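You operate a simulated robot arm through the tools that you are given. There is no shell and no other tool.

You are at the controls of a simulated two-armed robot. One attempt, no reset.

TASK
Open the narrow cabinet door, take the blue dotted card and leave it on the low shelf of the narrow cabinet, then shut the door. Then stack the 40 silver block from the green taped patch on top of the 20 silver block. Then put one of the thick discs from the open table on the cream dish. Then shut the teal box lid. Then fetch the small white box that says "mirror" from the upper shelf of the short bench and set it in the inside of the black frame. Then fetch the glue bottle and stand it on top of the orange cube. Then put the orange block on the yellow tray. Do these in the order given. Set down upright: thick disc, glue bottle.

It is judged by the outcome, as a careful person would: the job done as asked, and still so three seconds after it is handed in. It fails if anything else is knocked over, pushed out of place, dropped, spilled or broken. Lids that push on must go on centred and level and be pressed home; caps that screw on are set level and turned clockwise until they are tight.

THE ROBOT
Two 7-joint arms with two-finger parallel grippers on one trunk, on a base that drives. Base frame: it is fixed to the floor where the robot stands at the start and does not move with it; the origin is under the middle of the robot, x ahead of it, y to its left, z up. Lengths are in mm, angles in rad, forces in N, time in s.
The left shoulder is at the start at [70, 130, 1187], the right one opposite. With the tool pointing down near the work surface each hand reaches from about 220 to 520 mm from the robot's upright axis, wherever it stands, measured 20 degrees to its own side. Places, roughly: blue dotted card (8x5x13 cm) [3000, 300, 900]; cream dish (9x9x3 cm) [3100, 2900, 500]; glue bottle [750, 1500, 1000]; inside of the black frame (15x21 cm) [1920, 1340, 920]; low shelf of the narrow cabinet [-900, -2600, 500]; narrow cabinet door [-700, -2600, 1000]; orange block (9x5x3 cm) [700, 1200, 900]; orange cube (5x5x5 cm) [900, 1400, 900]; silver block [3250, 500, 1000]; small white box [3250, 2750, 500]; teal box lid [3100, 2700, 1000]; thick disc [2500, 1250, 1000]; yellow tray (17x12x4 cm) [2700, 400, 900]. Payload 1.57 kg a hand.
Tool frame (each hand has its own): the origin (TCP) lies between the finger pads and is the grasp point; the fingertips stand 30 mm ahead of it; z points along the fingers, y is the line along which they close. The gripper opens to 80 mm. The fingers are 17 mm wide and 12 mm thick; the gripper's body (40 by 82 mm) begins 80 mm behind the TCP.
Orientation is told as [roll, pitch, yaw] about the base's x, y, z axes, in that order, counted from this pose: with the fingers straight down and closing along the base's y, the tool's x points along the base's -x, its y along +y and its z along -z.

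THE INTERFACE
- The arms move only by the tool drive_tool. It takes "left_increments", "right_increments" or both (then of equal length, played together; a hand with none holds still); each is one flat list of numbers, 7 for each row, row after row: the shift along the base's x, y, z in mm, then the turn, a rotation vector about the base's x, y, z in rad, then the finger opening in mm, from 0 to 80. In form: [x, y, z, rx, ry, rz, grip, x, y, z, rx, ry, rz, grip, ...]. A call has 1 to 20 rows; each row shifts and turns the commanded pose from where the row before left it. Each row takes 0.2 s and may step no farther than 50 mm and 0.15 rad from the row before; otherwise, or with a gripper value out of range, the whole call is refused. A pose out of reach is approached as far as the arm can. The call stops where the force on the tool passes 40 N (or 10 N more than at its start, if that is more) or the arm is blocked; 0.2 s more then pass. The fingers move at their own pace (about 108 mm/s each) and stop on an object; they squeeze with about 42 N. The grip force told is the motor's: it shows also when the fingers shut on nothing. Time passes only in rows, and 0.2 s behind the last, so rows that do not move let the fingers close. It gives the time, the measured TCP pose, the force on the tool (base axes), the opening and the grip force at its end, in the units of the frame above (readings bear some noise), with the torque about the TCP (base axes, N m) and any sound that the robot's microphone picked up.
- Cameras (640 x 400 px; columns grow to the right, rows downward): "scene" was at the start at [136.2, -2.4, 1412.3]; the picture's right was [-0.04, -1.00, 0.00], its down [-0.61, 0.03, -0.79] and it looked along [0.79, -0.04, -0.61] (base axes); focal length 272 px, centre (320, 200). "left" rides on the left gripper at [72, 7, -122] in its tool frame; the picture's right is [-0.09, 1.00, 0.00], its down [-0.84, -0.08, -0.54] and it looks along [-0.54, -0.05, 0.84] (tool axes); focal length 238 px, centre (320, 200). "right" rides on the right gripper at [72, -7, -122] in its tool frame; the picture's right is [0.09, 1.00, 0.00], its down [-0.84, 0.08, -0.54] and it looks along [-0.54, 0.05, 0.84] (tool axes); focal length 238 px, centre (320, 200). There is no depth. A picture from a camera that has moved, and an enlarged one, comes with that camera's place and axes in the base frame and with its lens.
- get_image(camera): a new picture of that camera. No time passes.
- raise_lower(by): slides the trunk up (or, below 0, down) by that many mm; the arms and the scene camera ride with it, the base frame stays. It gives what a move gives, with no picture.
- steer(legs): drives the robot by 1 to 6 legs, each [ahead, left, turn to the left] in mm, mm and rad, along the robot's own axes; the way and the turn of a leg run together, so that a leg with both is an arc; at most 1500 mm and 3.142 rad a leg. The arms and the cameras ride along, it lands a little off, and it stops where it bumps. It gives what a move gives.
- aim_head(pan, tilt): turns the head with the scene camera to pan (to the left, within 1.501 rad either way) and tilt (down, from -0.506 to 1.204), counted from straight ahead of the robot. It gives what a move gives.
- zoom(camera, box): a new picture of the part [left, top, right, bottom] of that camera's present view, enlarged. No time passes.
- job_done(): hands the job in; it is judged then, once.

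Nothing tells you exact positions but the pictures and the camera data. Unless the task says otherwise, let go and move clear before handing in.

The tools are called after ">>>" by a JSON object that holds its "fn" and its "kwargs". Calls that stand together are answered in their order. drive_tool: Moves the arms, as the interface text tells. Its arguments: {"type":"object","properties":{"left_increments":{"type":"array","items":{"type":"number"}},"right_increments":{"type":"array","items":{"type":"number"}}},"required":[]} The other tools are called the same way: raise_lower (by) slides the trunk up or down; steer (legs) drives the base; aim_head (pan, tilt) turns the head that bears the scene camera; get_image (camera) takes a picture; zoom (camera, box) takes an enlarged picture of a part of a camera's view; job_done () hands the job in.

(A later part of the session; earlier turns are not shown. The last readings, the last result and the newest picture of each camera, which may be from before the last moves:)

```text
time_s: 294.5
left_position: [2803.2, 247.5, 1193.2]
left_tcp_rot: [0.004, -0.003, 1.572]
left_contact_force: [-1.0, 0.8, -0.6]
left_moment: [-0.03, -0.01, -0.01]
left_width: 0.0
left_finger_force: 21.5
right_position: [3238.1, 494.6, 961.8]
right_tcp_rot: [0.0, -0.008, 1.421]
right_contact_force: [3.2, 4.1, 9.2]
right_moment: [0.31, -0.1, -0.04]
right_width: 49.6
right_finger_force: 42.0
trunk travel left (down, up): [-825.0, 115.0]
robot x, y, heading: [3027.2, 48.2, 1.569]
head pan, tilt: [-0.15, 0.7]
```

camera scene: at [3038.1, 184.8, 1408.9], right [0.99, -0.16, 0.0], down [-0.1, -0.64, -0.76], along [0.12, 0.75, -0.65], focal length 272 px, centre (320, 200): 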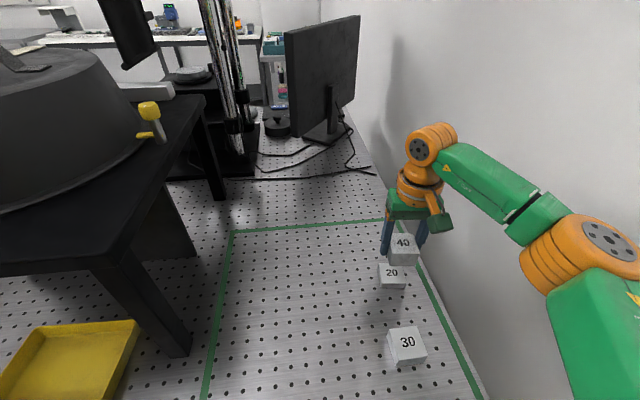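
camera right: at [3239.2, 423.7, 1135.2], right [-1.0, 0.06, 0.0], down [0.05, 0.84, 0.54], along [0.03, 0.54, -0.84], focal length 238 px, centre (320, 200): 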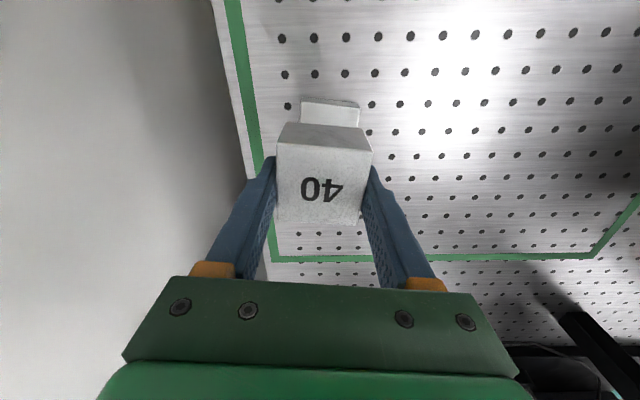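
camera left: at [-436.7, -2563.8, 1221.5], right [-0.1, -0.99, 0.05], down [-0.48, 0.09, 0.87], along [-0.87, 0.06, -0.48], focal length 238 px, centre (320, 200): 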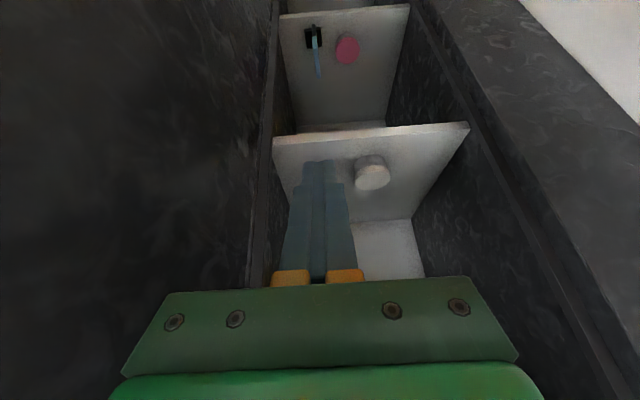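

Contact. Open the fingers gently and lift away.

>>> {"fn": "drive_tool", "kwargs": {"right_increments": [0, 0, 0, 0, 0, 0, 54, 0, 0, 0, 0, 0, 0, 62, 0, 0, 0, 0, 0, 0, 76, 0, 0, 15, 0, 0, 0, 76, 0, 0, 30, 0, 0, 0, 76, 0, 0, 40, 0, 0, 0, 76]}}

>>> {"fn": "zoom", "kwargs": {"camera": "right", "box": [240, 60, 420, 260]}}

>>> {"fn": "zoom", "kwargs": {"camera": "scene", "box": [350, 220, 450, 320]}}

```text
time_s: 295.9
left_position: [2802.1, 248.7, 1192.5]
left_tcp_rot: [0.003, -0.004, 1.573]
left_contact_force: [-0.2, 0.7, -0.1]
left_moment: [0.0, 0.02, 0.0]
left_width: 0.0
left_finger_force: 21.4
right_position: [3239.7, 493.4, 1047.6]
right_tcp_rot: [-0.002, -0.008, 1.421]
right_contact_force: [0.1, 0.0, 0.7]
right_moment: [0.02, -0.03, 0.0]
right_width: 76.0
right_finger_force: 0.2
trunk travel left (down, up): [-825.0, 115.0]
robot x, y, heading: [3024.1, 47.0, 1.565]
head pan, tilt: [-0.15, 0.7]
```

```text
2.00 times, centred on (330, 160) of right
camera zoom: at [3234.1, 419.8, 1169.6], right [-1.0, 0.06, 0.0], down [0.05, 0.84, 0.55], along [0.03, 0.54, -0.84], focal length 477 px, centre (300, 280)
```

zoom: 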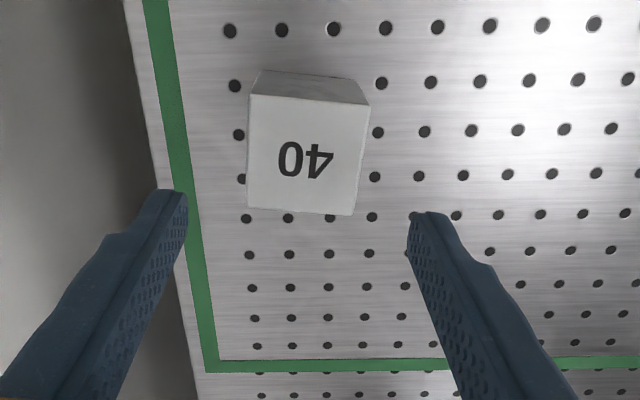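

```text
4.00 times, centred on (400, 270) of scene
camera zoom: at [3036.3, 182.7, 1409.1], right [0.99, -0.16, 0.0], down [-0.1, -0.64, -0.77], along [0.12, 0.76, -0.64], focal length 1089 px, centre (0, -80)
```

zoom: 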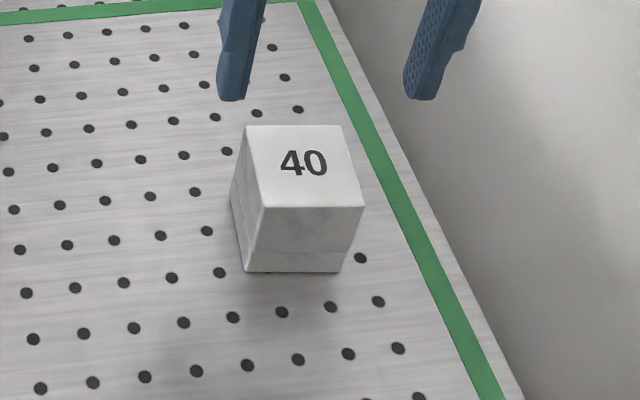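

Task 2 is done: 40 sits squarely on 20. Now tuck the right hand, back away from the table and look for the discs.

>>> {"fn": "drive_tool", "kwargs": {"right_increments": [0, 0, 40, 0, 0, 0, 76, 0, 0, 40, 0, 0, 0, 40, -5, -40, 20, 0, 0, 0.04, 0, -5, -40, 15, 0, 0, 0.04, 0, -5, -40, 2, 0, 0, 0.04, 0, -5, -40, 0, 0, 0, 0.03, 0, -5, -40, 0, 0, 0, 0, 0]}}

>>> {"fn": "steer", "kwargs": {"legs": [[-245, 0, 0], [0, 100, 0]]}}

>>> {"fn": "aim_head", "kwargs": {"pan": 0.3, "tilt": 0.2}}

>>> {"fn": "get_image", "kwargs": {"camera": "scene"}}

```text
time_s: 297.5
left_position: [2801.7, 247.0, 1193.4]
left_tcp_rot: [0.004, -0.006, 1.573]
left_contact_force: [0.4, -0.3, -0.3]
left_moment: [0.0, 0.0, 0.04]
left_width: 0.1
left_finger_force: 21.3
right_position: [3212.8, 291.5, 1164.3]
right_tcp_rot: [-0.001, -0.006, 1.571]
right_contact_force: [0.3, 0.0, -0.9]
right_moment: [0.01, -0.02, 0.0]
right_width: 0.0
right_finger_force: 21.6
trunk travel left (down, up): [-825.0, 115.0]
robot x, y, heading: [3024.1, 46.4, 1.562]
head pan, tilt: [-0.15, 0.7]
```

```text
time_s: 300.1
left_position: [2706.8, 3.2, 1194.2]
left_tcp_rot: [0.009, -0.005, 1.57]
left_contact_force: [0.2, 0.9, 0.0]
left_moment: [0.01, 0.02, 0.03]
left_width: 0.1
left_finger_force: 21.5
right_position: [3115.5, 45.6, 1163.5]
right_tcp_rot: [0.003, -0.005, 1.567]
right_contact_force: [-0.2, 0.3, 0.3]
right_moment: [0.02, 0.04, 0.01]
right_width: 0.0
right_finger_force: 21.5
trunk travel left (down, up): [-825.0, 115.0]
robot x, y, heading: [2921.0, -198.9, 1.562]
head pan, tilt: [-0.15, 0.7]
```

```text
time_s: 301.0
left_position: [2702.1, 1.9, 1193.7]
left_tcp_rot: [0.004, -0.003, 1.568]
left_contact_force: [-0.5, 0.4, -0.2]
left_moment: [0.01, 0.01, 0.01]
left_width: 0.0
left_finger_force: 21.4
right_position: [3112.0, 46.2, 1163.5]
right_tcp_rot: [0.0, -0.005, 1.568]
right_contact_force: [0.9, 0.8, 0.5]
right_moment: [0.0, -0.02, 0.02]
right_width: 0.0
right_finger_force: 21.3
trunk travel left (down, up): [-825.0, 115.0]
robot x, y, heading: [2921.0, -199.5, 1.562]
head pan, tilt: [0.3, 0.201]
```

```text
taken
camera scene: at [2895.4, -58.0, 1454.4], right [0.96, 0.29, 0.0], down [0.06, -0.19, -0.98], along [-0.28, 0.94, -0.2], focal length 272 px, centre (320, 200)
```

scene: 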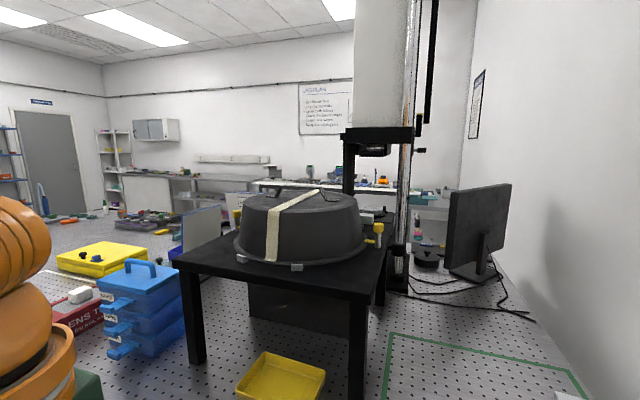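

Now I'll drive around the near end of the table to reach its far side, where the discs and short bench are.

>>> {"fn": "steer", "kwargs": {"legs": [[0, 0, 1.575]]}}

>>> {"fn": "steer", "kwargs": {"legs": [[1450, 0, 0], [1450, 0, 0]]}}

```text
time_s: 305.2
left_position: [2726.5, -422.1, 1194.4]
left_tcp_rot: [0.003, -0.003, -3.122]
left_contact_force: [0.8, -0.2, 0.4]
left_moment: [0.01, -0.02, 0.01]
left_width: 0.2
left_finger_force: 21.6
right_position: [2673.5, -13.5, 1163.5]
right_tcp_rot: [0.0, -0.007, -3.123]
right_contact_force: [0.4, 1.3, 0.2]
right_moment: [0.02, 0.01, 0.0]
right_width: 0.0
right_finger_force: 20.9
trunk travel left (down, up): [-825.0, 115.0]
robot x, y, heading: [2923.9, -198.7, -3.13]
head pan, tilt: [0.3, 0.201]
```

```text
time_s: 319.2
left_position: [-167.8, -442.2, 1193.7]
left_tcp_rot: [0.002, -0.004, -3.124]
left_contact_force: [-0.1, 0.2, 0.5]
left_moment: [0.04, -0.04, 0.0]
left_width: 0.2
left_finger_force: 21.2
right_position: [-217.5, -33.9, 1162.4]
right_tcp_rot: [0.001, -0.005, -3.126]
right_contact_force: [-0.7, -0.9, 0.4]
right_moment: [-0.02, 0.0, 0.0]
right_width: 0.0
right_finger_force: 21.7
trunk travel left (down, up): [-825.0, 115.0]
robot x, y, heading: [32.7, -217.1, -3.128]
head pan, tilt: [0.3, 0.201]
```

>>> {"fn": "steer", "kwargs": {"legs": [[270, 0, 0], [0, 0, -1.585]]}}

>>> {"fn": "aim_head", "kwargs": {"pan": -0.5, "tilt": 0.4}}

>>> {"fn": "get_image", "kwargs": {"camera": "scene"}}

```text
time_s: 324.9
left_position: [-466.3, -27.3, 1193.0]
left_tcp_rot: [0.002, -0.004, 1.604]
left_contact_force: [0.0, -1.0, -0.7]
left_moment: [0.02, -0.01, -0.01]
left_width: 0.0
left_finger_force: 21.8
right_position: [-57.9, 30.2, 1163.9]
right_tcp_rot: [0.0, -0.005, 1.602]
right_contact_force: [-1.1, 0.6, 0.5]
right_moment: [0.01, 0.02, 0.0]
right_width: 0.0
right_finger_force: 21.7
trunk travel left (down, up): [-825.0, 115.0]
robot x, y, heading: [-241.1, -221.5, 1.599]
head pan, tilt: [0.3, 0.201]
```

```text
time_s: 326.0
left_position: [-466.1, -25.7, 1193.4]
left_tcp_rot: [0.004, -0.005, 1.603]
left_contact_force: [-0.7, 0.4, 0.1]
left_moment: [-0.01, -0.02, -0.03]
left_width: 0.3
left_finger_force: 20.9
right_position: [-57.7, 30.6, 1162.9]
right_tcp_rot: [0.0, -0.005, 1.602]
right_contact_force: [0.5, -0.4, 0.6]
right_moment: [0.05, -0.02, 0.03]
right_width: 0.3
right_finger_force: 21.2
trunk travel left (down, up): [-825.0, 115.0]
robot x, y, heading: [-240.5, -218.4, 1.595]
head pan, tilt: [-0.499, 0.4]
```

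```text
taken
camera scene: at [-197.7, -86.3, 1436.0], right [0.89, -0.45, 0.0], down [-0.18, -0.35, -0.92], along [0.42, 0.82, -0.39], focal length 272 px, centre (320, 200)
```

scene: 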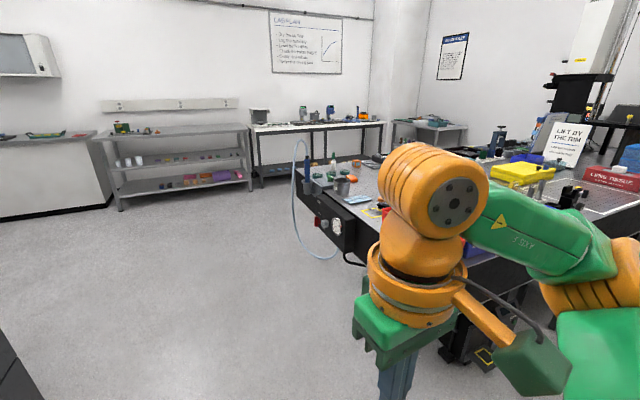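

The way along x≈-240 is clear. Drive ahead to y≈1900 and look at the table's far side.

>>> {"fn": "steer", "kwargs": {"legs": [[1250, 0, -0.02], [1000, 0, 0]]}}

>>> {"fn": "aim_head", "kwargs": {"pan": -1.2, "tilt": 0.4}}

>>> {"fn": "get_image", "kwargs": {"camera": "scene"}}

```text
time_s: 337.3
left_position: [-480.4, 2277.2, 1193.7]
left_tcp_rot: [0.003, -0.006, 1.567]
left_contact_force: [0.0, 0.1, 0.9]
left_moment: [0.01, 0.01, 0.0]
left_width: 0.0
left_finger_force: 20.6
right_position: [-70.6, 2318.1, 1163.3]
right_tcp_rot: [-0.001, -0.005, 1.567]
right_contact_force: [-0.1, 0.2, -0.3]
right_moment: [0.01, 0.0, 0.0]
right_width: 0.1
right_finger_force: 21.4
trunk travel left (down, up): [-825.0, 115.0]
robot x, y, heading: [-260.7, 2076.3, 1.561]
head pan, tilt: [-0.499, 0.4]
```

```text
time_s: 338.4
left_position: [-480.4, 2276.1, 1193.7]
left_tcp_rot: [0.004, -0.005, 1.567]
left_contact_force: [-1.0, 0.4, -0.1]
left_moment: [0.01, 0.0, -0.03]
left_width: 0.0
left_finger_force: 21.4
right_position: [-70.0, 2317.2, 1163.7]
right_tcp_rot: [-0.001, -0.005, 1.565]
right_contact_force: [-0.6, 0.2, 0.5]
right_moment: [0.02, -0.01, 0.01]
right_width: 0.0
right_finger_force: 21.1
trunk travel left (down, up): [-825.0, 115.0]
robot x, y, heading: [-259.4, 2071.4, 1.556]
head pan, tilt: [-1.201, 0.4]
```

```text
taken
camera scene: at [-173.4, 2158.2, 1436.0], right [0.35, -0.94, 0.0], down [-0.36, -0.14, -0.92], along [0.86, 0.32, -0.39], focal length 272 px, centre (320, 200)
```

scene: 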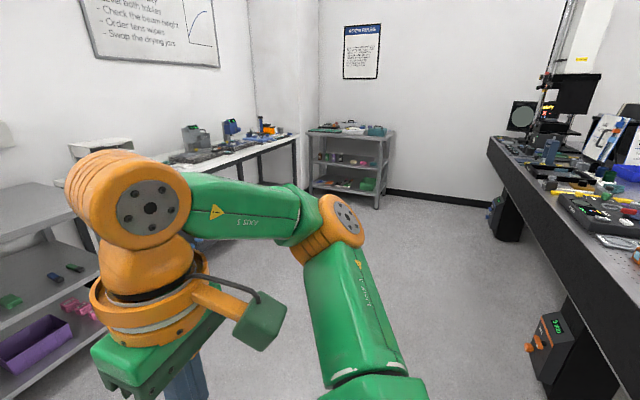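

I see the short bench (3 tiers, teal box on top) at the far end and the table's far edge on the right. Turn to face +x and drive down this aisle.

>>> {"fn": "steer", "kwargs": {"legs": [[0, 0, -1.556], [1400, 0, 0]]}}

>>> {"fn": "aim_head", "kwargs": {"pan": -0.7, "tilt": 0.5}}

>>> {"fn": "get_image", "kwargs": {"camera": "scene"}}

>>> {"fn": "aim_head", "kwargs": {"pan": -1.4, "tilt": 0.5}}

>>> {"fn": "get_image", "kwargs": {"camera": "scene"}}

```text
time_s: 349.2
left_position: [1339.4, 2276.9, 1192.5]
left_tcp_rot: [0.005, -0.005, 0.004]
left_contact_force: [0.2, -0.7, 0.5]
left_moment: [-0.02, -0.03, 0.0]
left_width: 0.0
left_finger_force: 22.3
right_position: [1384.8, 1866.1, 1163.5]
right_tcp_rot: [0.0, -0.005, 0.004]
right_contact_force: [-0.2, 0.3, -0.6]
right_moment: [0.0, 0.0, -0.01]
right_width: 0.1
right_finger_force: 21.2
trunk travel left (down, up): [-825.0, 115.0]
robot x, y, heading: [1139.1, 2055.7, -0.002]
head pan, tilt: [-1.201, 0.4]
```

```text
time_s: 350.2
left_position: [1338.9, 2275.8, 1193.3]
left_tcp_rot: [0.003, -0.002, 0.005]
left_contact_force: [-0.3, -0.3, 0.3]
left_moment: [-0.01, 0.03, 0.05]
left_width: 0.3
left_finger_force: 21.4
right_position: [1384.2, 1866.1, 1163.5]
right_tcp_rot: [0.0, -0.003, 0.004]
right_contact_force: [0.1, 0.0, 0.0]
right_moment: [-0.01, -0.01, -0.05]
right_width: 0.0
right_finger_force: 21.6
trunk travel left (down, up): [-825.0, 115.0]
robot x, y, heading: [1144.2, 2051.0, -0.001]
head pan, tilt: [-0.7, 0.499]
```

```text
taken
camera scene: at [1258.4, 1996.4, 1426.8], right [-0.65, -0.76, 0.0], down [-0.37, 0.31, -0.88], along [0.67, -0.57, -0.48], focal length 272 px, centre (320, 200)
```

scene: 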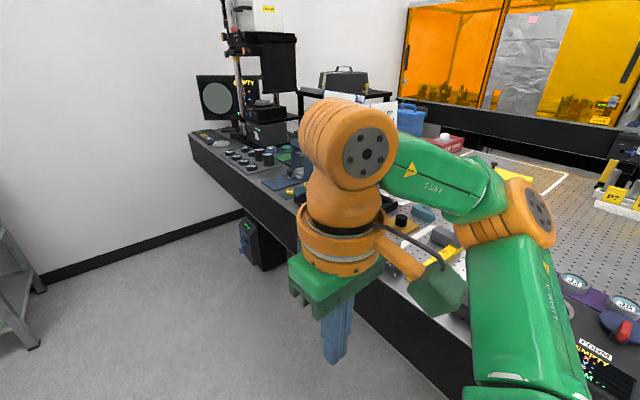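

```text
time_s: 351.2
left_position: [1340.1, 2276.4, 1193.3]
left_tcp_rot: [0.004, -0.003, 0.005]
left_contact_force: [0.6, -0.3, -0.2]
left_moment: [0.02, 0.01, -0.02]
left_width: 0.0
left_finger_force: 21.4
right_position: [1384.8, 1866.9, 1164.1]
right_tcp_rot: [0.0, -0.007, 0.004]
right_contact_force: [0.0, 0.1, 0.0]
right_moment: [0.0, 0.03, 0.04]
right_width: 0.0
right_finger_force: 21.3
trunk travel left (down, up): [-825.0, 115.0]
robot x, y, heading: [1143.3, 2051.2, -0.002]
head pan, tilt: [-1.4, 0.499]
```

```text
taken
camera scene: at [1204.4, 1965.7, 1426.8], right [-0.99, -0.17, 0.0], down [-0.08, 0.47, -0.88], along [0.15, -0.87, -0.48], focal length 272 px, centre (320, 200)
```

scene: 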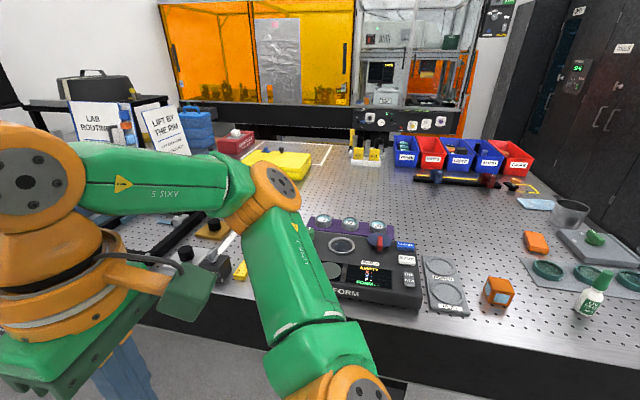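

I see the glue bottle, orange cube and orange block on this far side. Drive on to x≈2400 and face the table to find the thick discs.

>>> {"fn": "steer", "kwargs": {"legs": [[1250, 0, 0], [0, 0, -1.57]]}}

>>> {"fn": "aim_head", "kwargs": {"pan": 0.0, "tilt": 0.6}}

>>> {"fn": "get_image", "kwargs": {"camera": "scene"}}

```text
time_s: 361.3
left_position: [2585.3, 1852.4, 1193.6]
left_tcp_rot: [0.005, -0.005, -1.577]
left_contact_force: [-0.3, 0.8, -0.3]
left_moment: [-0.01, -0.03, 0.0]
left_width: 0.1
left_finger_force: 21.0
right_position: [2174.4, 1810.3, 1163.4]
right_tcp_rot: [-0.001, -0.005, -1.576]
right_contact_force: [0.2, 0.2, 1.2]
right_moment: [0.0, 0.02, -0.02]
right_width: 0.0
right_finger_force: 21.0
trunk travel left (down, up): [-825.0, 115.0]
robot x, y, heading: [2362.5, 2055.0, -1.584]
head pan, tilt: [-1.4, 0.499]
```

```text
time_s: 362.8
left_position: [2584.1, 1853.7, 1193.4]
left_tcp_rot: [0.005, -0.004, -1.575]
left_contact_force: [0.6, 0.0, 0.0]
left_moment: [0.0, 0.01, 0.0]
left_width: 0.0
left_finger_force: 20.8
right_position: [2175.2, 1810.5, 1164.7]
right_tcp_rot: [-0.001, -0.005, -1.576]
right_contact_force: [0.2, 0.5, 0.1]
right_moment: [0.0, 0.02, 0.0]
right_width: 0.3
right_finger_force: 21.7
trunk travel left (down, up): [-825.0, 115.0]
robot x, y, heading: [2366.3, 2052.7, -1.586]
head pan, tilt: [0.0, 0.6]
```

```text
taken
camera scene: at [2362.5, 1917.9, 1417.7], right [-1.0, 0.01, 0.0], down [0.01, 0.56, -0.83], along [-0.01, -0.82, -0.56], focal length 272 px, centre (320, 200)
```

scene: 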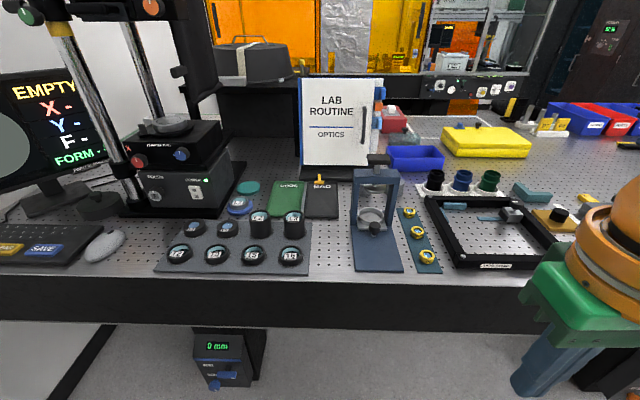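

I see a mat with several round discs; two look thicker. Zoom in.

>>> {"fn": "zoom", "kwargs": {"camera": "scene", "box": [140, 160, 330, 290]}}

>>> {"fn": "zoom", "kwargs": {"camera": "scene", "box": [330, 140, 560, 290]}}

```text
3.08 times, centred on (235, 225) of scene
camera zoom: at [2362.5, 1917.9, 1417.7], right [-1.0, 0.01, 0.0], down [0.01, 0.56, -0.83], along [-0.01, -0.82, -0.56], focal length 838 px, centre (582, 123)
```

zoom: 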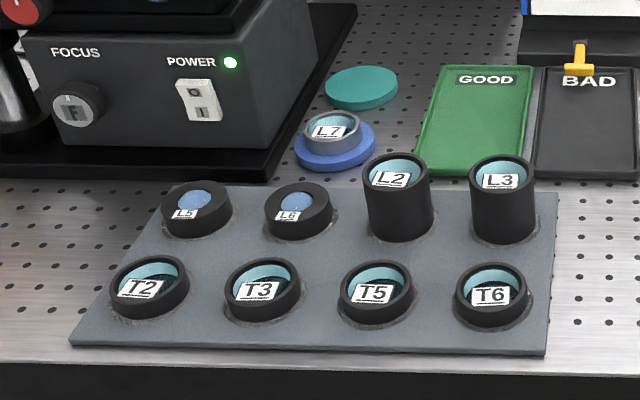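

```text
2.67 times, centred on (445, 215) of scene
camera zoom: at [2362.5, 1917.9, 1417.7], right [-1.0, 0.01, 0.0], down [0.01, 0.56, -0.83], along [-0.01, -0.82, -0.56], focal length 726 px, centre (-13, 160)
```

zoom: 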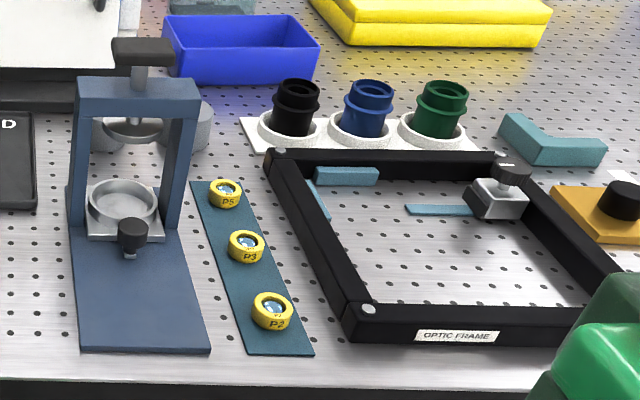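

The mat holds short rings (T2, T3, T5, T6), small ones (L5, L6) and two tall thick ones (L2, L3), which match the thick discs' location. Before picking, look at the short bench to learn how the dish sits.

>>> {"fn": "steer", "kwargs": {"legs": [[0, 0, 1.9], [250, 0, 0]]}}

>>> {"fn": "aim_head", "kwargs": {"pan": 0.0, "tilt": 0.5}}

>>> {"fn": "get_image", "kwargs": {"camera": "scene"}}

```text
time_s: 369.1
left_position: [2727.6, 2395.5, 1193.7]
left_tcp_rot: [0.003, -0.005, 0.299]
left_contact_force: [0.6, -0.2, -0.2]
left_moment: [0.04, -0.02, 0.01]
left_width: 0.1
left_finger_force: 21.2
right_position: [2888.8, 2017.0, 1163.2]
right_tcp_rot: [0.0, -0.006, 0.296]
right_contact_force: [0.0, 0.7, -0.1]
right_moment: [0.03, -0.05, -0.02]
right_width: 0.0
right_finger_force: 21.1
trunk travel left (down, up): [-825.0, 115.0]
robot x, y, heading: [2598.7, 2125.4, 0.291]
head pan, tilt: [0.0, 0.6]
```

```text
time_s: 369.8
left_position: [2729.4, 2395.7, 1193.0]
left_tcp_rot: [0.004, -0.003, 0.298]
left_contact_force: [-0.3, 0.1, -0.8]
left_moment: [-0.04, -0.03, 0.01]
left_width: 0.0
left_finger_force: 21.0
right_position: [2891.7, 2018.4, 1163.2]
right_tcp_rot: [0.0, -0.005, 0.297]
right_contact_force: [0.5, 0.3, -0.2]
right_moment: [0.0, -0.01, 0.01]
right_width: 0.0
right_finger_force: 21.1
trunk travel left (down, up): [-825.0, 115.0]
robot x, y, heading: [2601.1, 2122.3, 0.288]
head pan, tilt: [0.0, 0.499]
```

```text
taken
camera scene: at [2736.3, 2167.6, 1426.8], right [0.29, -0.96, 0.0], down [-0.46, -0.14, -0.88], along [0.84, 0.25, -0.48], focal length 272 px, centre (320, 200)
```

scene: 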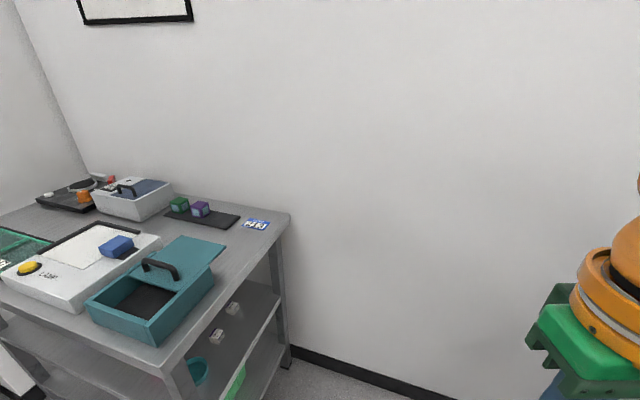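

I see the bench: teal box with its lid open on top, white boxes and a dish-like object on the shelf below. Zoom in for details.

>>> {"fn": "zoom", "kwargs": {"camera": "scene", "box": [60, 200, 300, 400]}}

>>> {"fn": "zoom", "kwargs": {"camera": "scene", "box": [160, 280, 290, 400]}}

```text
2.00 times, centred on (180, 300) of scene
camera zoom: at [2736.3, 2167.6, 1426.8], right [0.29, -0.96, 0.0], down [-0.46, -0.14, -0.88], along [0.84, 0.25, -0.48], focal length 544 px, centre (600, 0)
```

zoom: 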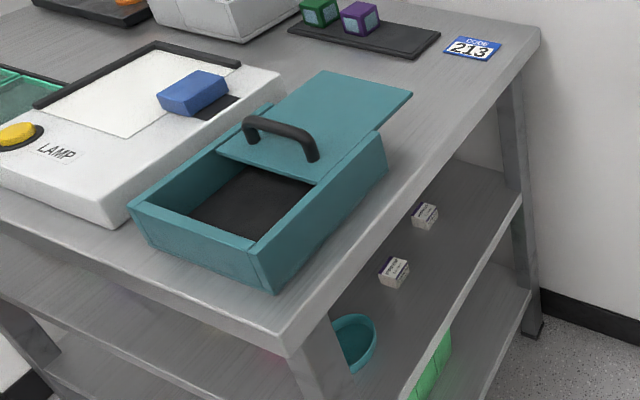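

```text
3.33 times, centred on (225, 340) of scene
camera zoom: at [2736.3, 2167.6, 1426.8], right [0.29, -0.96, 0.0], down [-0.46, -0.14, -0.88], along [0.84, 0.25, -0.48], focal length 907 px, centre (637, -267)
```

zoom: 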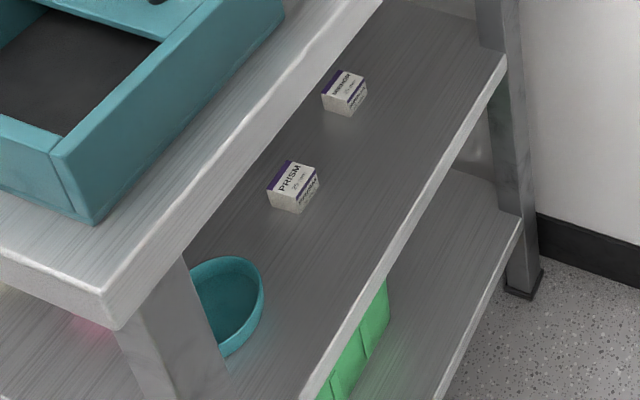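

The teal box has a sliding lid (slid away from us); the shelf holds PRISM and MIRROR boxes. Now go pick disc L3: face the table at about (2540, 1800).

>>> {"fn": "steer", "kwargs": {"legs": [[0, 0, -1.86], [300, -61, 0]]}}

>>> {"fn": "aim_head", "kwargs": {"pan": -0.1, "tilt": 0.8}}

>>> {"fn": "get_image", "kwargs": {"camera": "scene"}}

>>> {"fn": "get_image", "kwargs": {"camera": "right"}}

```text
time_s: 376.4
left_position: [2755.9, 1630.7, 1193.7]
left_tcp_rot: [0.002, -0.005, -1.576]
left_contact_force: [0.2, -0.9, -0.9]
left_moment: [0.0, 0.0, -0.01]
left_width: 0.0
left_finger_force: 21.3
right_position: [2347.1, 1590.4, 1163.9]
right_tcp_rot: [-0.001, -0.008, -1.578]
right_contact_force: [0.4, -0.2, -0.6]
right_moment: [-0.02, 0.01, 0.0]
right_width: 0.2
right_finger_force: 21.1
trunk travel left (down, up): [-825.0, 115.0]
robot x, y, heading: [2537.7, 1833.6, -1.583]
head pan, tilt: [0.0, 0.499]
```

```text
time_s: 377.2
left_position: [2755.2, 1628.0, 1193.6]
left_tcp_rot: [0.003, -0.004, -1.578]
left_contact_force: [0.3, 0.4, -0.2]
left_moment: [-0.03, 0.02, -0.01]
left_width: 0.0
left_finger_force: 21.4
right_position: [2346.5, 1588.4, 1163.2]
right_tcp_rot: [-0.002, -0.006, -1.58]
right_contact_force: [0.1, 0.0, -0.2]
right_moment: [0.02, -0.01, 0.03]
right_width: 0.0
right_finger_force: 21.4
trunk travel left (down, up): [-825.0, 115.0]
robot x, y, heading: [2538.8, 1833.8, -1.589]
head pan, tilt: [-0.099, 0.799]
```

```text
taken
camera scene: at [2525.9, 1702.8, 1400.9], right [-0.99, 0.11, 0.0], down [0.08, 0.71, -0.7], along [-0.08, -0.69, -0.72], focal length 272 px, centre (320, 200)
```

scene: 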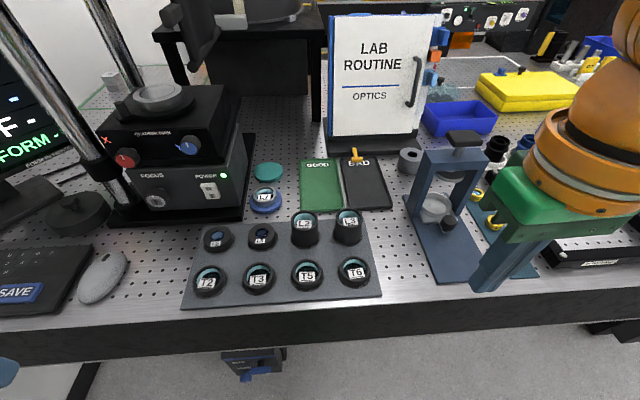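

```text
taken
camera right: at [2339.0, 1660.2, 1285.7], right [1.0, 0.08, 0.0], down [0.07, -0.83, 0.55], along [0.05, -0.54, -0.84], focal length 238 px, centre (320, 200)
```

right: 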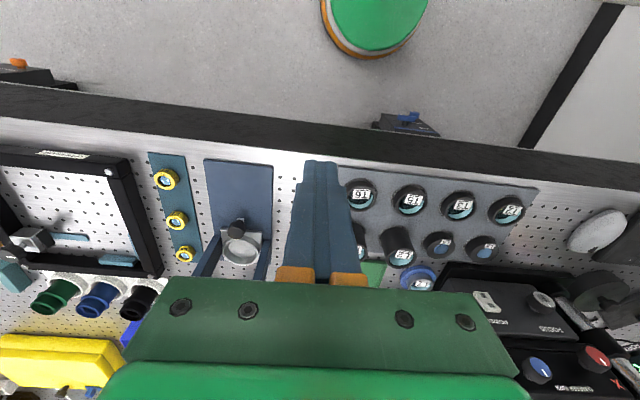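

>>> {"fn": "zoom", "kwargs": {"camera": "scene", "box": [180, 190, 400, 310]}}

```text
2.91 times, centred on (290, 250) of scene
camera zoom: at [2525.9, 1702.8, 1400.9], right [-0.99, 0.11, 0.0], down [0.08, 0.71, -0.7], along [-0.08, -0.69, -0.72], focal length 792 px, centre (407, 54)
```

zoom: 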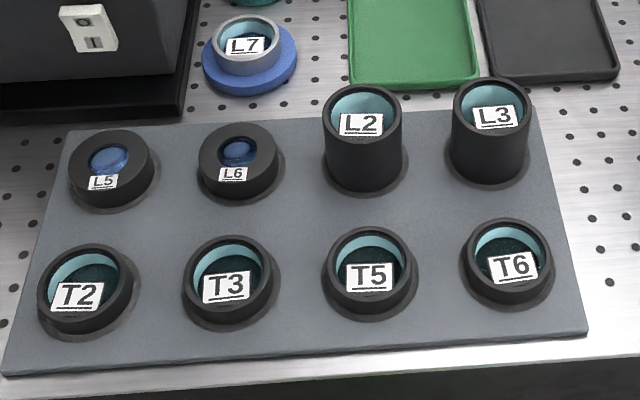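

L3 and L2 are ~55 mm wide, ~70 mm tall cylinders; L3 base at about (2424, 1352). I'll tilt the right hand 45° forward (same tilt will be needed under the bench top) and approach L3.

>>> {"fn": "drive_tool", "kwargs": {"right_increments": [13, -8, -10, -0.131, 0, 0, 40, 13, -8, -10, -0.131, 0, 0, 72, 13, -8, -10, -0.131, 0, 0, 72, 13, -8, -10, -0.131, 0, 0, 72, 13, -8, -10, -0.131, 0, 0, 72, 13, -8, -10, -0.131, 0, 0, 72]}}

>>> {"fn": "get_image", "kwargs": {"camera": "right"}}

>>> {"fn": "get_image", "kwargs": {"camera": "scene"}}

```text
time_s: 378.6
left_position: [2756.3, 1629.0, 1193.0]
left_tcp_rot: [0.001, -0.005, -1.578]
left_contact_force: [0.6, -0.1, 0.0]
left_moment: [0.0, 0.04, 0.0]
left_width: 0.0
left_finger_force: 21.2
right_position: [2447.6, 1503.7, 1136.3]
right_tcp_rot: [0.006, -0.79, -1.582]
right_contact_force: [0.1, -0.2, 0.0]
right_moment: [0.01, -0.01, -0.04]
right_width: 71.9
right_finger_force: 0.2
right hand out of reach, approached as far as the arm can: row 4, 5, 6
trunk travel left (down, up): [-825.0, 115.0]
robot x, y, heading: [2538.4, 1833.0, -1.586]
head pan, tilt: [-0.099, 0.799]
```

```text
taken
camera right: at [2441.0, 1641.7, 1171.9], right [1.0, 0.06, -0.06], down [0.07, -0.2, 0.98], along [0.04, -0.98, -0.21], focal length 238 px, centre (320, 200)
```

right: 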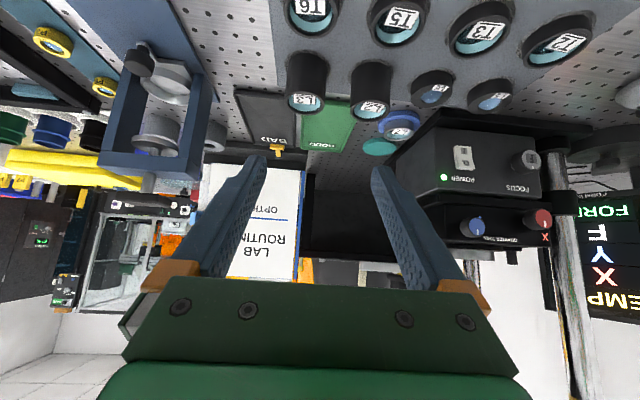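

```text
taken
camera scene: at [2527.7, 1702.5, 1400.8], right [-0.99, 0.11, 0.0], down [0.08, 0.71, -0.7], along [-0.08, -0.69, -0.72], focal length 272 px, centre (320, 200)
```

scene: 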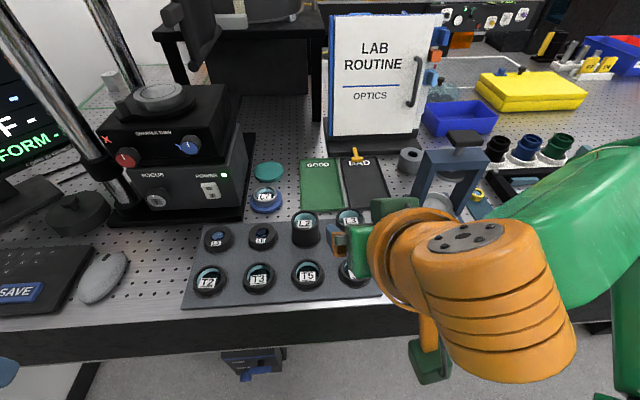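

L3 is at (2422, 1351), top z≈970. Move to the pre-grasp along the tool axis.

>>> {"fn": "drive_tool", "kwargs": {"right_increments": [-6.4, -22, -30.5, 0, 0, 0, 72, -6.4, -22, -30.5, 0, 0, 0, 72, -6.4, -22, -30.5, 0, 0, 0, 72, -6.4, -22, -30.5, 0, 0, 0, 72]}}

>>> {"fn": "get_image", "kwargs": {"camera": "right"}}

>>> {"fn": "get_image", "kwargs": {"camera": "scene"}}

```text
time_s: 379.6
left_position: [2754.5, 1627.9, 1193.3]
left_tcp_rot: [0.003, -0.001, -1.577]
left_contact_force: [-0.7, 0.4, -0.2]
left_moment: [0.01, -0.04, 0.0]
left_width: 0.1
left_finger_force: 21.3
right_position: [2419.4, 1419.0, 1016.6]
right_tcp_rot: [0.007, -0.792, -1.581]
right_contact_force: [-0.2, 0.3, -0.7]
right_moment: [-0.06, -0.01, 0.03]
right_width: 72.0
right_finger_force: 0.0
trunk travel left (down, up): [-825.0, 115.0]
robot x, y, heading: [2535.8, 1828.8, -1.584]
head pan, tilt: [-0.099, 0.799]
```

```text
taken
camera right: at [2413.9, 1555.8, 1050.9], right [1.0, 0.06, -0.06], down [0.07, -0.2, 0.98], along [0.05, -0.98, -0.21], focal length 238 px, centre (320, 200)
```

right: 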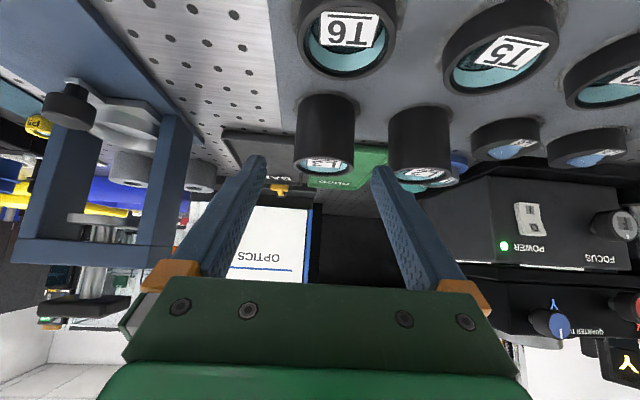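

```text
taken
camera scene: at [2525.3, 1702.2, 1400.8], right [-0.99, 0.11, 0.0], down [0.08, 0.71, -0.7], along [-0.08, -0.69, -0.72], focal length 272 px, centre (320, 200)
```

scene: 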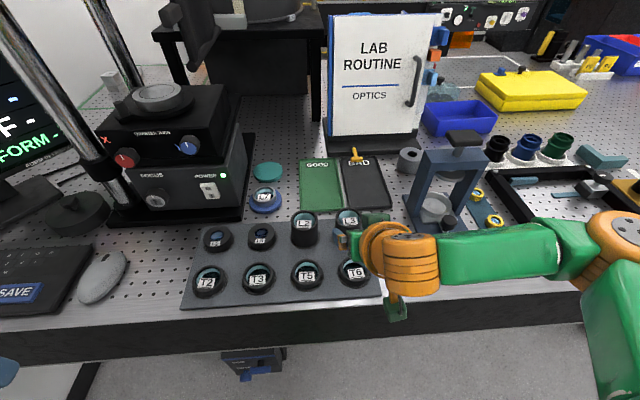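

L3 is ~6 mm to one side; correct laterally and advance along the tool axis.

>>> {"fn": "drive_tool", "kwargs": {"right_increments": [6, 0, 0, 0, 0, 0, 72, 0, -22, -22, 0, 0, 0, 72, 0, -22, -22, 0, 0, 0, 72]}}

>>> {"fn": "get_image", "kwargs": {"camera": "right"}}

```text
time_s: 380.4
left_position: [2754.6, 1628.2, 1193.5]
left_tcp_rot: [0.002, -0.002, -1.577]
left_contact_force: [0.2, -0.2, -0.1]
left_moment: [0.01, 0.0, -0.03]
left_width: 0.0
left_finger_force: 21.1
right_position: [2426.4, 1371.7, 970.2]
right_tcp_rot: [0.006, -0.789, -1.584]
right_contact_force: [0.3, 0.4, -0.9]
right_moment: [0.01, -0.03, 0.01]
right_width: 71.8
right_finger_force: 0.1
trunk travel left (down, up): [-825.0, 115.0]
robot x, y, heading: [2540.4, 1831.7, -1.583]
head pan, tilt: [-0.099, 0.799]
```

```text
taken
camera right: at [2419.7, 1508.7, 1006.0], right [1.0, 0.06, -0.06], down [0.07, -0.2, 0.98], along [0.04, -0.98, -0.21], focal length 238 px, centre (320, 200)
```

right: 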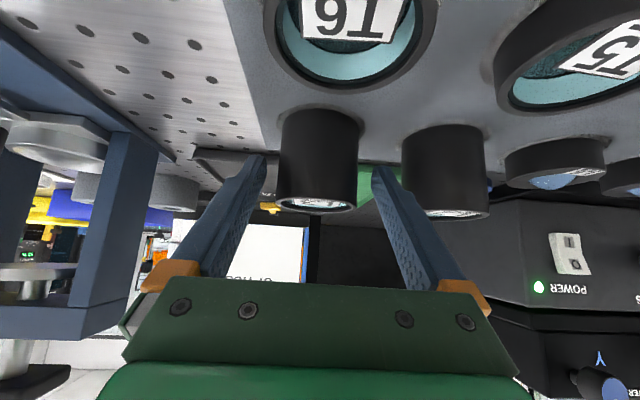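

>>> {"fn": "drive_tool", "kwargs": {"right_increments": [0, -20, -20, 0, 0, 0, 72, 0, 0, 0, 0, 0, 0, 60, 0, 0, 0, 0, 0, 0, 40, 0, 0, 0, 0, 0, 0, 40, 0, 0, 0, 0, 0, 0, 40]}}

>>> {"fn": "get_image", "kwargs": {"camera": "right"}}

```text
time_s: 381.6
left_position: [2754.9, 1627.7, 1193.4]
left_tcp_rot: [0.004, -0.005, -1.578]
left_contact_force: [0.5, 0.2, 0.1]
left_moment: [0.03, 0.03, -0.02]
left_width: 0.3
left_finger_force: 20.6
right_position: [2426.8, 1352.8, 950.7]
right_tcp_rot: [0.007, -0.79, -1.581]
right_contact_force: [0.3, -1.2, 0.4]
right_moment: [0.03, 0.02, 0.01]
right_width: 55.0
right_finger_force: 42.1
trunk travel left (down, up): [-825.0, 115.0]
robot x, y, heading: [2538.0, 1830.4, -1.588]
head pan, tilt: [-0.099, 0.799]
```

```text
taken
camera right: at [2419.3, 1489.8, 986.2], right [1.0, 0.06, -0.06], down [0.07, -0.2, 0.98], along [0.05, -0.98, -0.21], focal length 238 px, centre (320, 200)
```

right: 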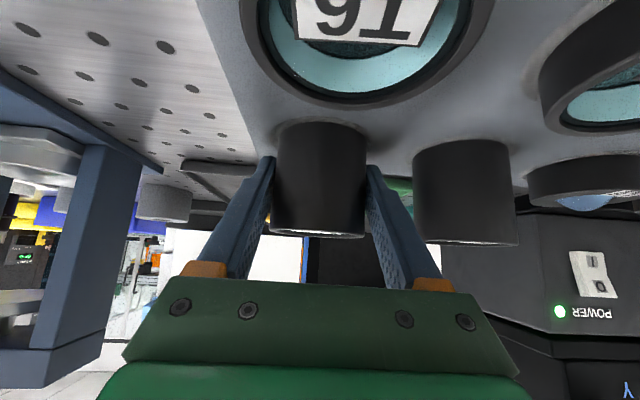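

L3 is gripped (55 mm). Lift straight up and retract.

>>> {"fn": "drive_tool", "kwargs": {"right_increments": [0, 0, 15, 0, 0, 0, 40, 0, 0, 25, 0, 0, 0, 40, 0, 0, 35, 0, 0, 0, 40, 0, 20, 35, 0, 0, 0, 40, 0, 30, 30, 0, 0, 0, 40, -5, 40, 15, 0, 0, 0, 40, -5, 40, 5, 0, 0, 0, 40]}}

>>> {"fn": "get_image", "kwargs": {"camera": "scene"}}

>>> {"fn": "get_image", "kwargs": {"camera": "right"}}

```text
time_s: 383.2
left_position: [2756.3, 1629.8, 1193.6]
left_tcp_rot: [0.003, -0.004, -1.577]
left_contact_force: [-0.5, 0.9, -0.2]
left_moment: [0.0, 0.0, 0.0]
left_width: 0.0
left_finger_force: 22.1
right_position: [2422.3, 1476.1, 1114.8]
right_tcp_rot: [0.007, -0.792, -1.583]
right_contact_force: [0.6, 0.8, -3.1]
right_moment: [0.04, -0.01, 0.03]
right_width: 55.0
right_finger_force: 42.2
right hand out of reach, approached as far as the arm can: row 7
trunk travel left (down, up): [-825.0, 115.0]
robot x, y, heading: [2536.4, 1834.7, -1.583]
head pan, tilt: [-0.099, 0.799]
```

```text
taken
camera scene: at [2525.9, 1703.9, 1400.9], right [-0.99, 0.11, 0.0], down [0.08, 0.71, -0.7], along [-0.08, -0.69, -0.72], focal length 272 px, centre (320, 200)
```

scene: 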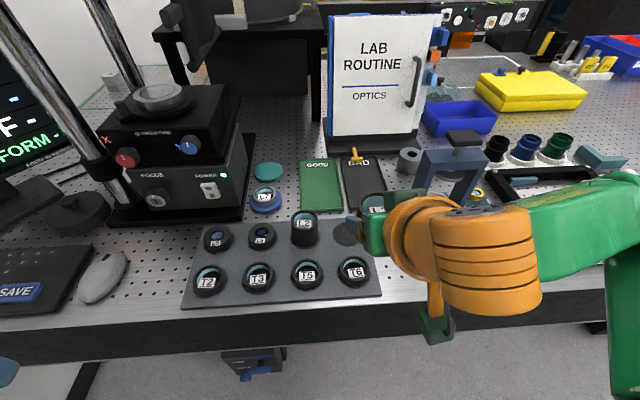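

```text
taken
camera right: at [2415.1, 1613.0, 1150.8], right [1.0, 0.06, -0.06], down [0.07, -0.2, 0.98], along [0.04, -0.98, -0.21], focal length 238 px, centre (320, 200)
```

right: 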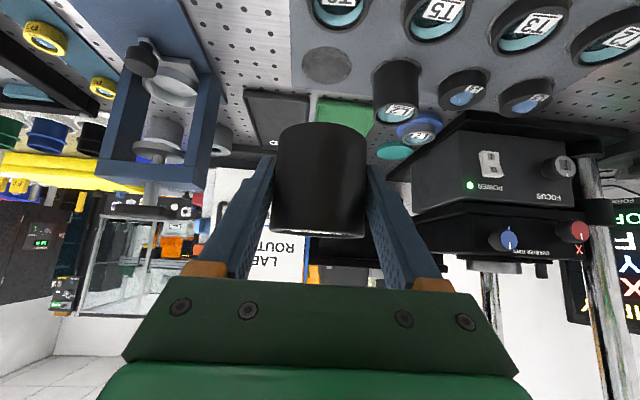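

Disc in hand. Back away, turn to face +x, and move in front of the short bench.

>>> {"fn": "steer", "kwargs": {"legs": [[-270, 0, 0], [0, 0, 1.583]]}}

>>> {"fn": "steer", "kwargs": {"legs": [[0, 850, 0]]}}

>>> {"fn": "aim_head", "kwargs": {"pan": 0.0, "tilt": 0.6}}

>>> {"fn": "get_image", "kwargs": {"camera": "scene"}}

```text
time_s: 388.9
left_position: [2747.6, 2321.1, 1193.9]
left_tcp_rot: [0.004, -0.004, -0.027]
left_contact_force: [0.2, -1.1, 0.3]
left_moment: [-0.02, -0.02, 0.01]
left_width: 0.2
left_finger_force: 21.4
right_position: [2894.8, 1983.5, 1113.4]
right_tcp_rot: [0.007, -0.789, -0.031]
right_contact_force: [1.0, -0.8, -2.8]
right_moment: [-0.01, 0.03, -0.01]
right_width: 54.8
right_finger_force: 42.4
trunk travel left (down, up): [-825.0, 115.0]
robot x, y, heading: [2541.0, 2105.5, -0.033]
head pan, tilt: [-0.099, 0.799]
```

```text
time_s: 393.4
left_position: [2779.3, 3167.3, 1193.8]
left_tcp_rot: [0.004, -0.005, -0.028]
left_contact_force: [0.1, -1.1, 1.1]
left_moment: [0.03, -0.02, -0.03]
left_width: 0.0
left_finger_force: 21.8
right_position: [2925.0, 2830.3, 1115.4]
right_tcp_rot: [0.009, -0.787, -0.035]
right_contact_force: [-0.3, 0.2, -3.2]
right_moment: [0.02, 0.04, 0.04]
right_width: 54.8
right_finger_force: 42.3
trunk travel left (down, up): [-825.0, 115.0]
robot x, y, heading: [2568.5, 2955.2, -0.038]
head pan, tilt: [-0.099, 0.799]
```

```text
time_s: 394.1
left_position: [2778.3, 3167.7, 1193.2]
left_tcp_rot: [0.002, -0.003, -0.028]
left_contact_force: [-0.7, 0.2, -0.2]
left_moment: [-0.01, 0.01, 0.02]
left_width: 0.0
left_finger_force: 21.4
right_position: [2924.3, 2831.3, 1114.0]
right_tcp_rot: [0.007, -0.787, -0.035]
right_contact_force: [-1.2, 0.8, -3.6]
right_moment: [0.01, 0.03, -0.03]
right_width: 54.7
right_finger_force: 42.0
trunk travel left (down, up): [-825.0, 115.0]
robot x, y, heading: [2567.7, 2951.4, -0.033]
head pan, tilt: [0.0, 0.6]
```

```text
taken
camera scene: at [2708.8, 2949.4, 1417.6], right [-0.04, -1.0, 0.0], down [-0.57, 0.02, -0.82], along [0.82, -0.03, -0.57], focal length 272 px, centre (320, 200)
```

scene: 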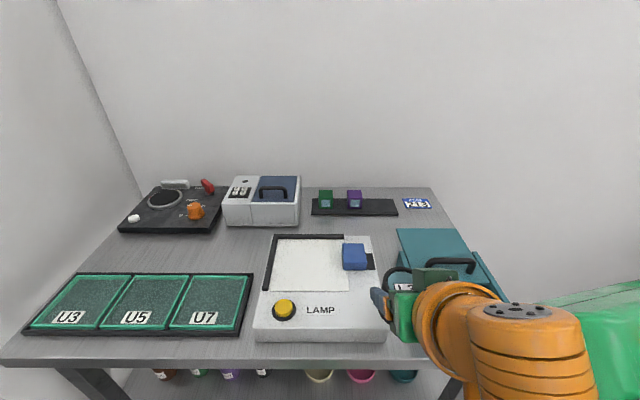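

The cream dish is at the front of the upper shelf with pink and teal ones beside it. Back off a little and lower the trunk to look under the bench top.

>>> {"fn": "steer", "kwargs": {"legs": [[-140, 0, 0.033]]}}

>>> {"fn": "raise_lower", "kwargs": {"by": -400}}

>>> {"fn": "aim_head", "kwargs": {"pan": -0.1, "tilt": 0.5}}

>>> {"fn": "get_image", "kwargs": {"camera": "scene"}}

>>> {"fn": "get_image", "kwargs": {"camera": "right"}}

```text
time_s: 395.4
left_position: [2634.4, 3177.7, 1192.1]
left_tcp_rot: [0.004, 0.001, 0.002]
left_contact_force: [0.2, 0.3, 0.5]
left_moment: [0.02, -0.02, -0.01]
left_width: 0.0
left_finger_force: 21.2
right_position: [2791.6, 2844.2, 1113.8]
right_tcp_rot: [0.008, -0.786, -0.002]
right_contact_force: [0.3, -0.6, -3.3]
right_moment: [-0.01, 0.03, 0.01]
right_width: 54.6
right_finger_force: 42.1
trunk travel left (down, up): [-825.0, 115.0]
robot x, y, heading: [2431.6, 2957.1, -0.007]
head pan, tilt: [0.0, 0.6]
```

```text
time_s: 399.3
left_position: [2631.7, 3177.2, 792.6]
left_tcp_rot: [0.004, -0.004, 0.002]
left_contact_force: [-0.2, 0.6, -0.7]
left_moment: [0.0, -0.01, -0.01]
left_width: 0.3
left_finger_force: 21.2
right_position: [2788.2, 2844.1, 715.4]
right_tcp_rot: [0.006, -0.789, -0.003]
right_contact_force: [-0.5, 0.3, -3.0]
right_moment: [0.0, 0.02, -0.02]
right_width: 54.9
right_finger_force: 42.1
trunk travel left (down, up): [-425.0, 515.0]
robot x, y, heading: [2427.3, 2955.6, -0.009]
head pan, tilt: [0.0, 0.6]
```

```text
time_s: 399.9
left_position: [2629.9, 3177.0, 794.0]
left_tcp_rot: [0.003, -0.005, 0.001]
left_contact_force: [0.6, -0.5, -0.1]
left_moment: [-0.01, -0.02, 0.0]
left_width: 0.3
left_finger_force: 21.5
right_position: [2787.6, 2845.9, 714.0]
right_tcp_rot: [0.008, -0.79, -0.003]
right_contact_force: [0.2, 0.4, -4.0]
right_moment: [0.02, 0.01, -0.05]
right_width: 55.2
right_finger_force: 42.1
trunk travel left (down, up): [-425.0, 515.0]
robot x, y, heading: [2431.7, 2955.8, -0.002]
head pan, tilt: [-0.099, 0.499]
```

```text
taken
camera scene: at [2570.2, 2947.5, 1026.7], right [-0.1, -0.99, 0.0], down [-0.48, 0.05, -0.88], along [0.87, -0.09, -0.48], focal length 272 px, centre (320, 200)
```

scene: 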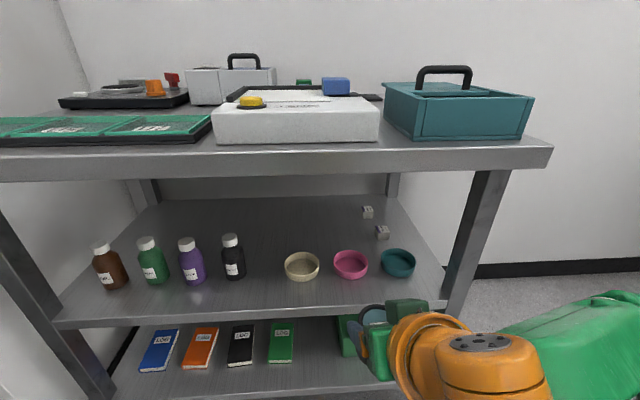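

```text
taken
camera right: at [2650.0, 2837.4, 750.5], right [-0.07, 1.0, -0.06], down [0.2, 0.07, 0.98], along [0.98, 0.05, -0.21], focal length 238 px, centre (320, 200)
```

right: 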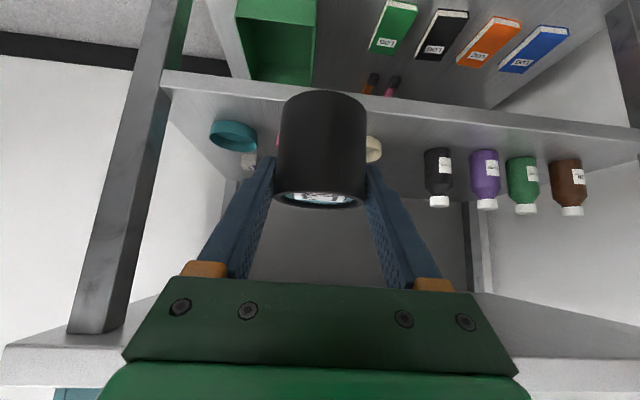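

Now I see the cream dish clearly on the upper shelf. Zoom to measure it.

>>> {"fn": "zoom", "kwargs": {"camera": "scene", "box": [260, 195, 430, 320]}}

```text
3.20 times, centred on (345, 258) of scene
camera zoom: at [2570.2, 2947.5, 1026.7], right [-0.1, -0.99, 0.0], down [-0.48, 0.05, -0.88], along [0.87, -0.09, -0.48], focal length 871 px, centre (240, 16)
```

zoom: 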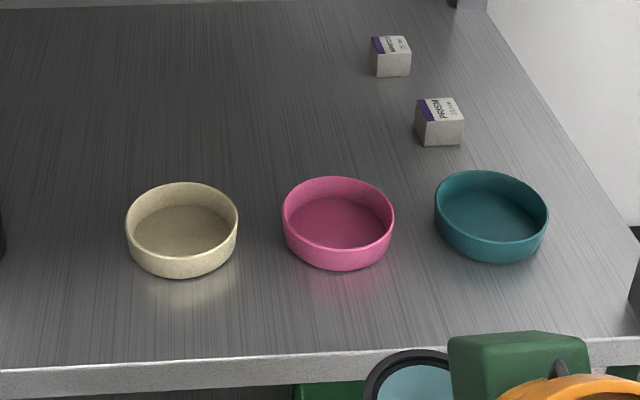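

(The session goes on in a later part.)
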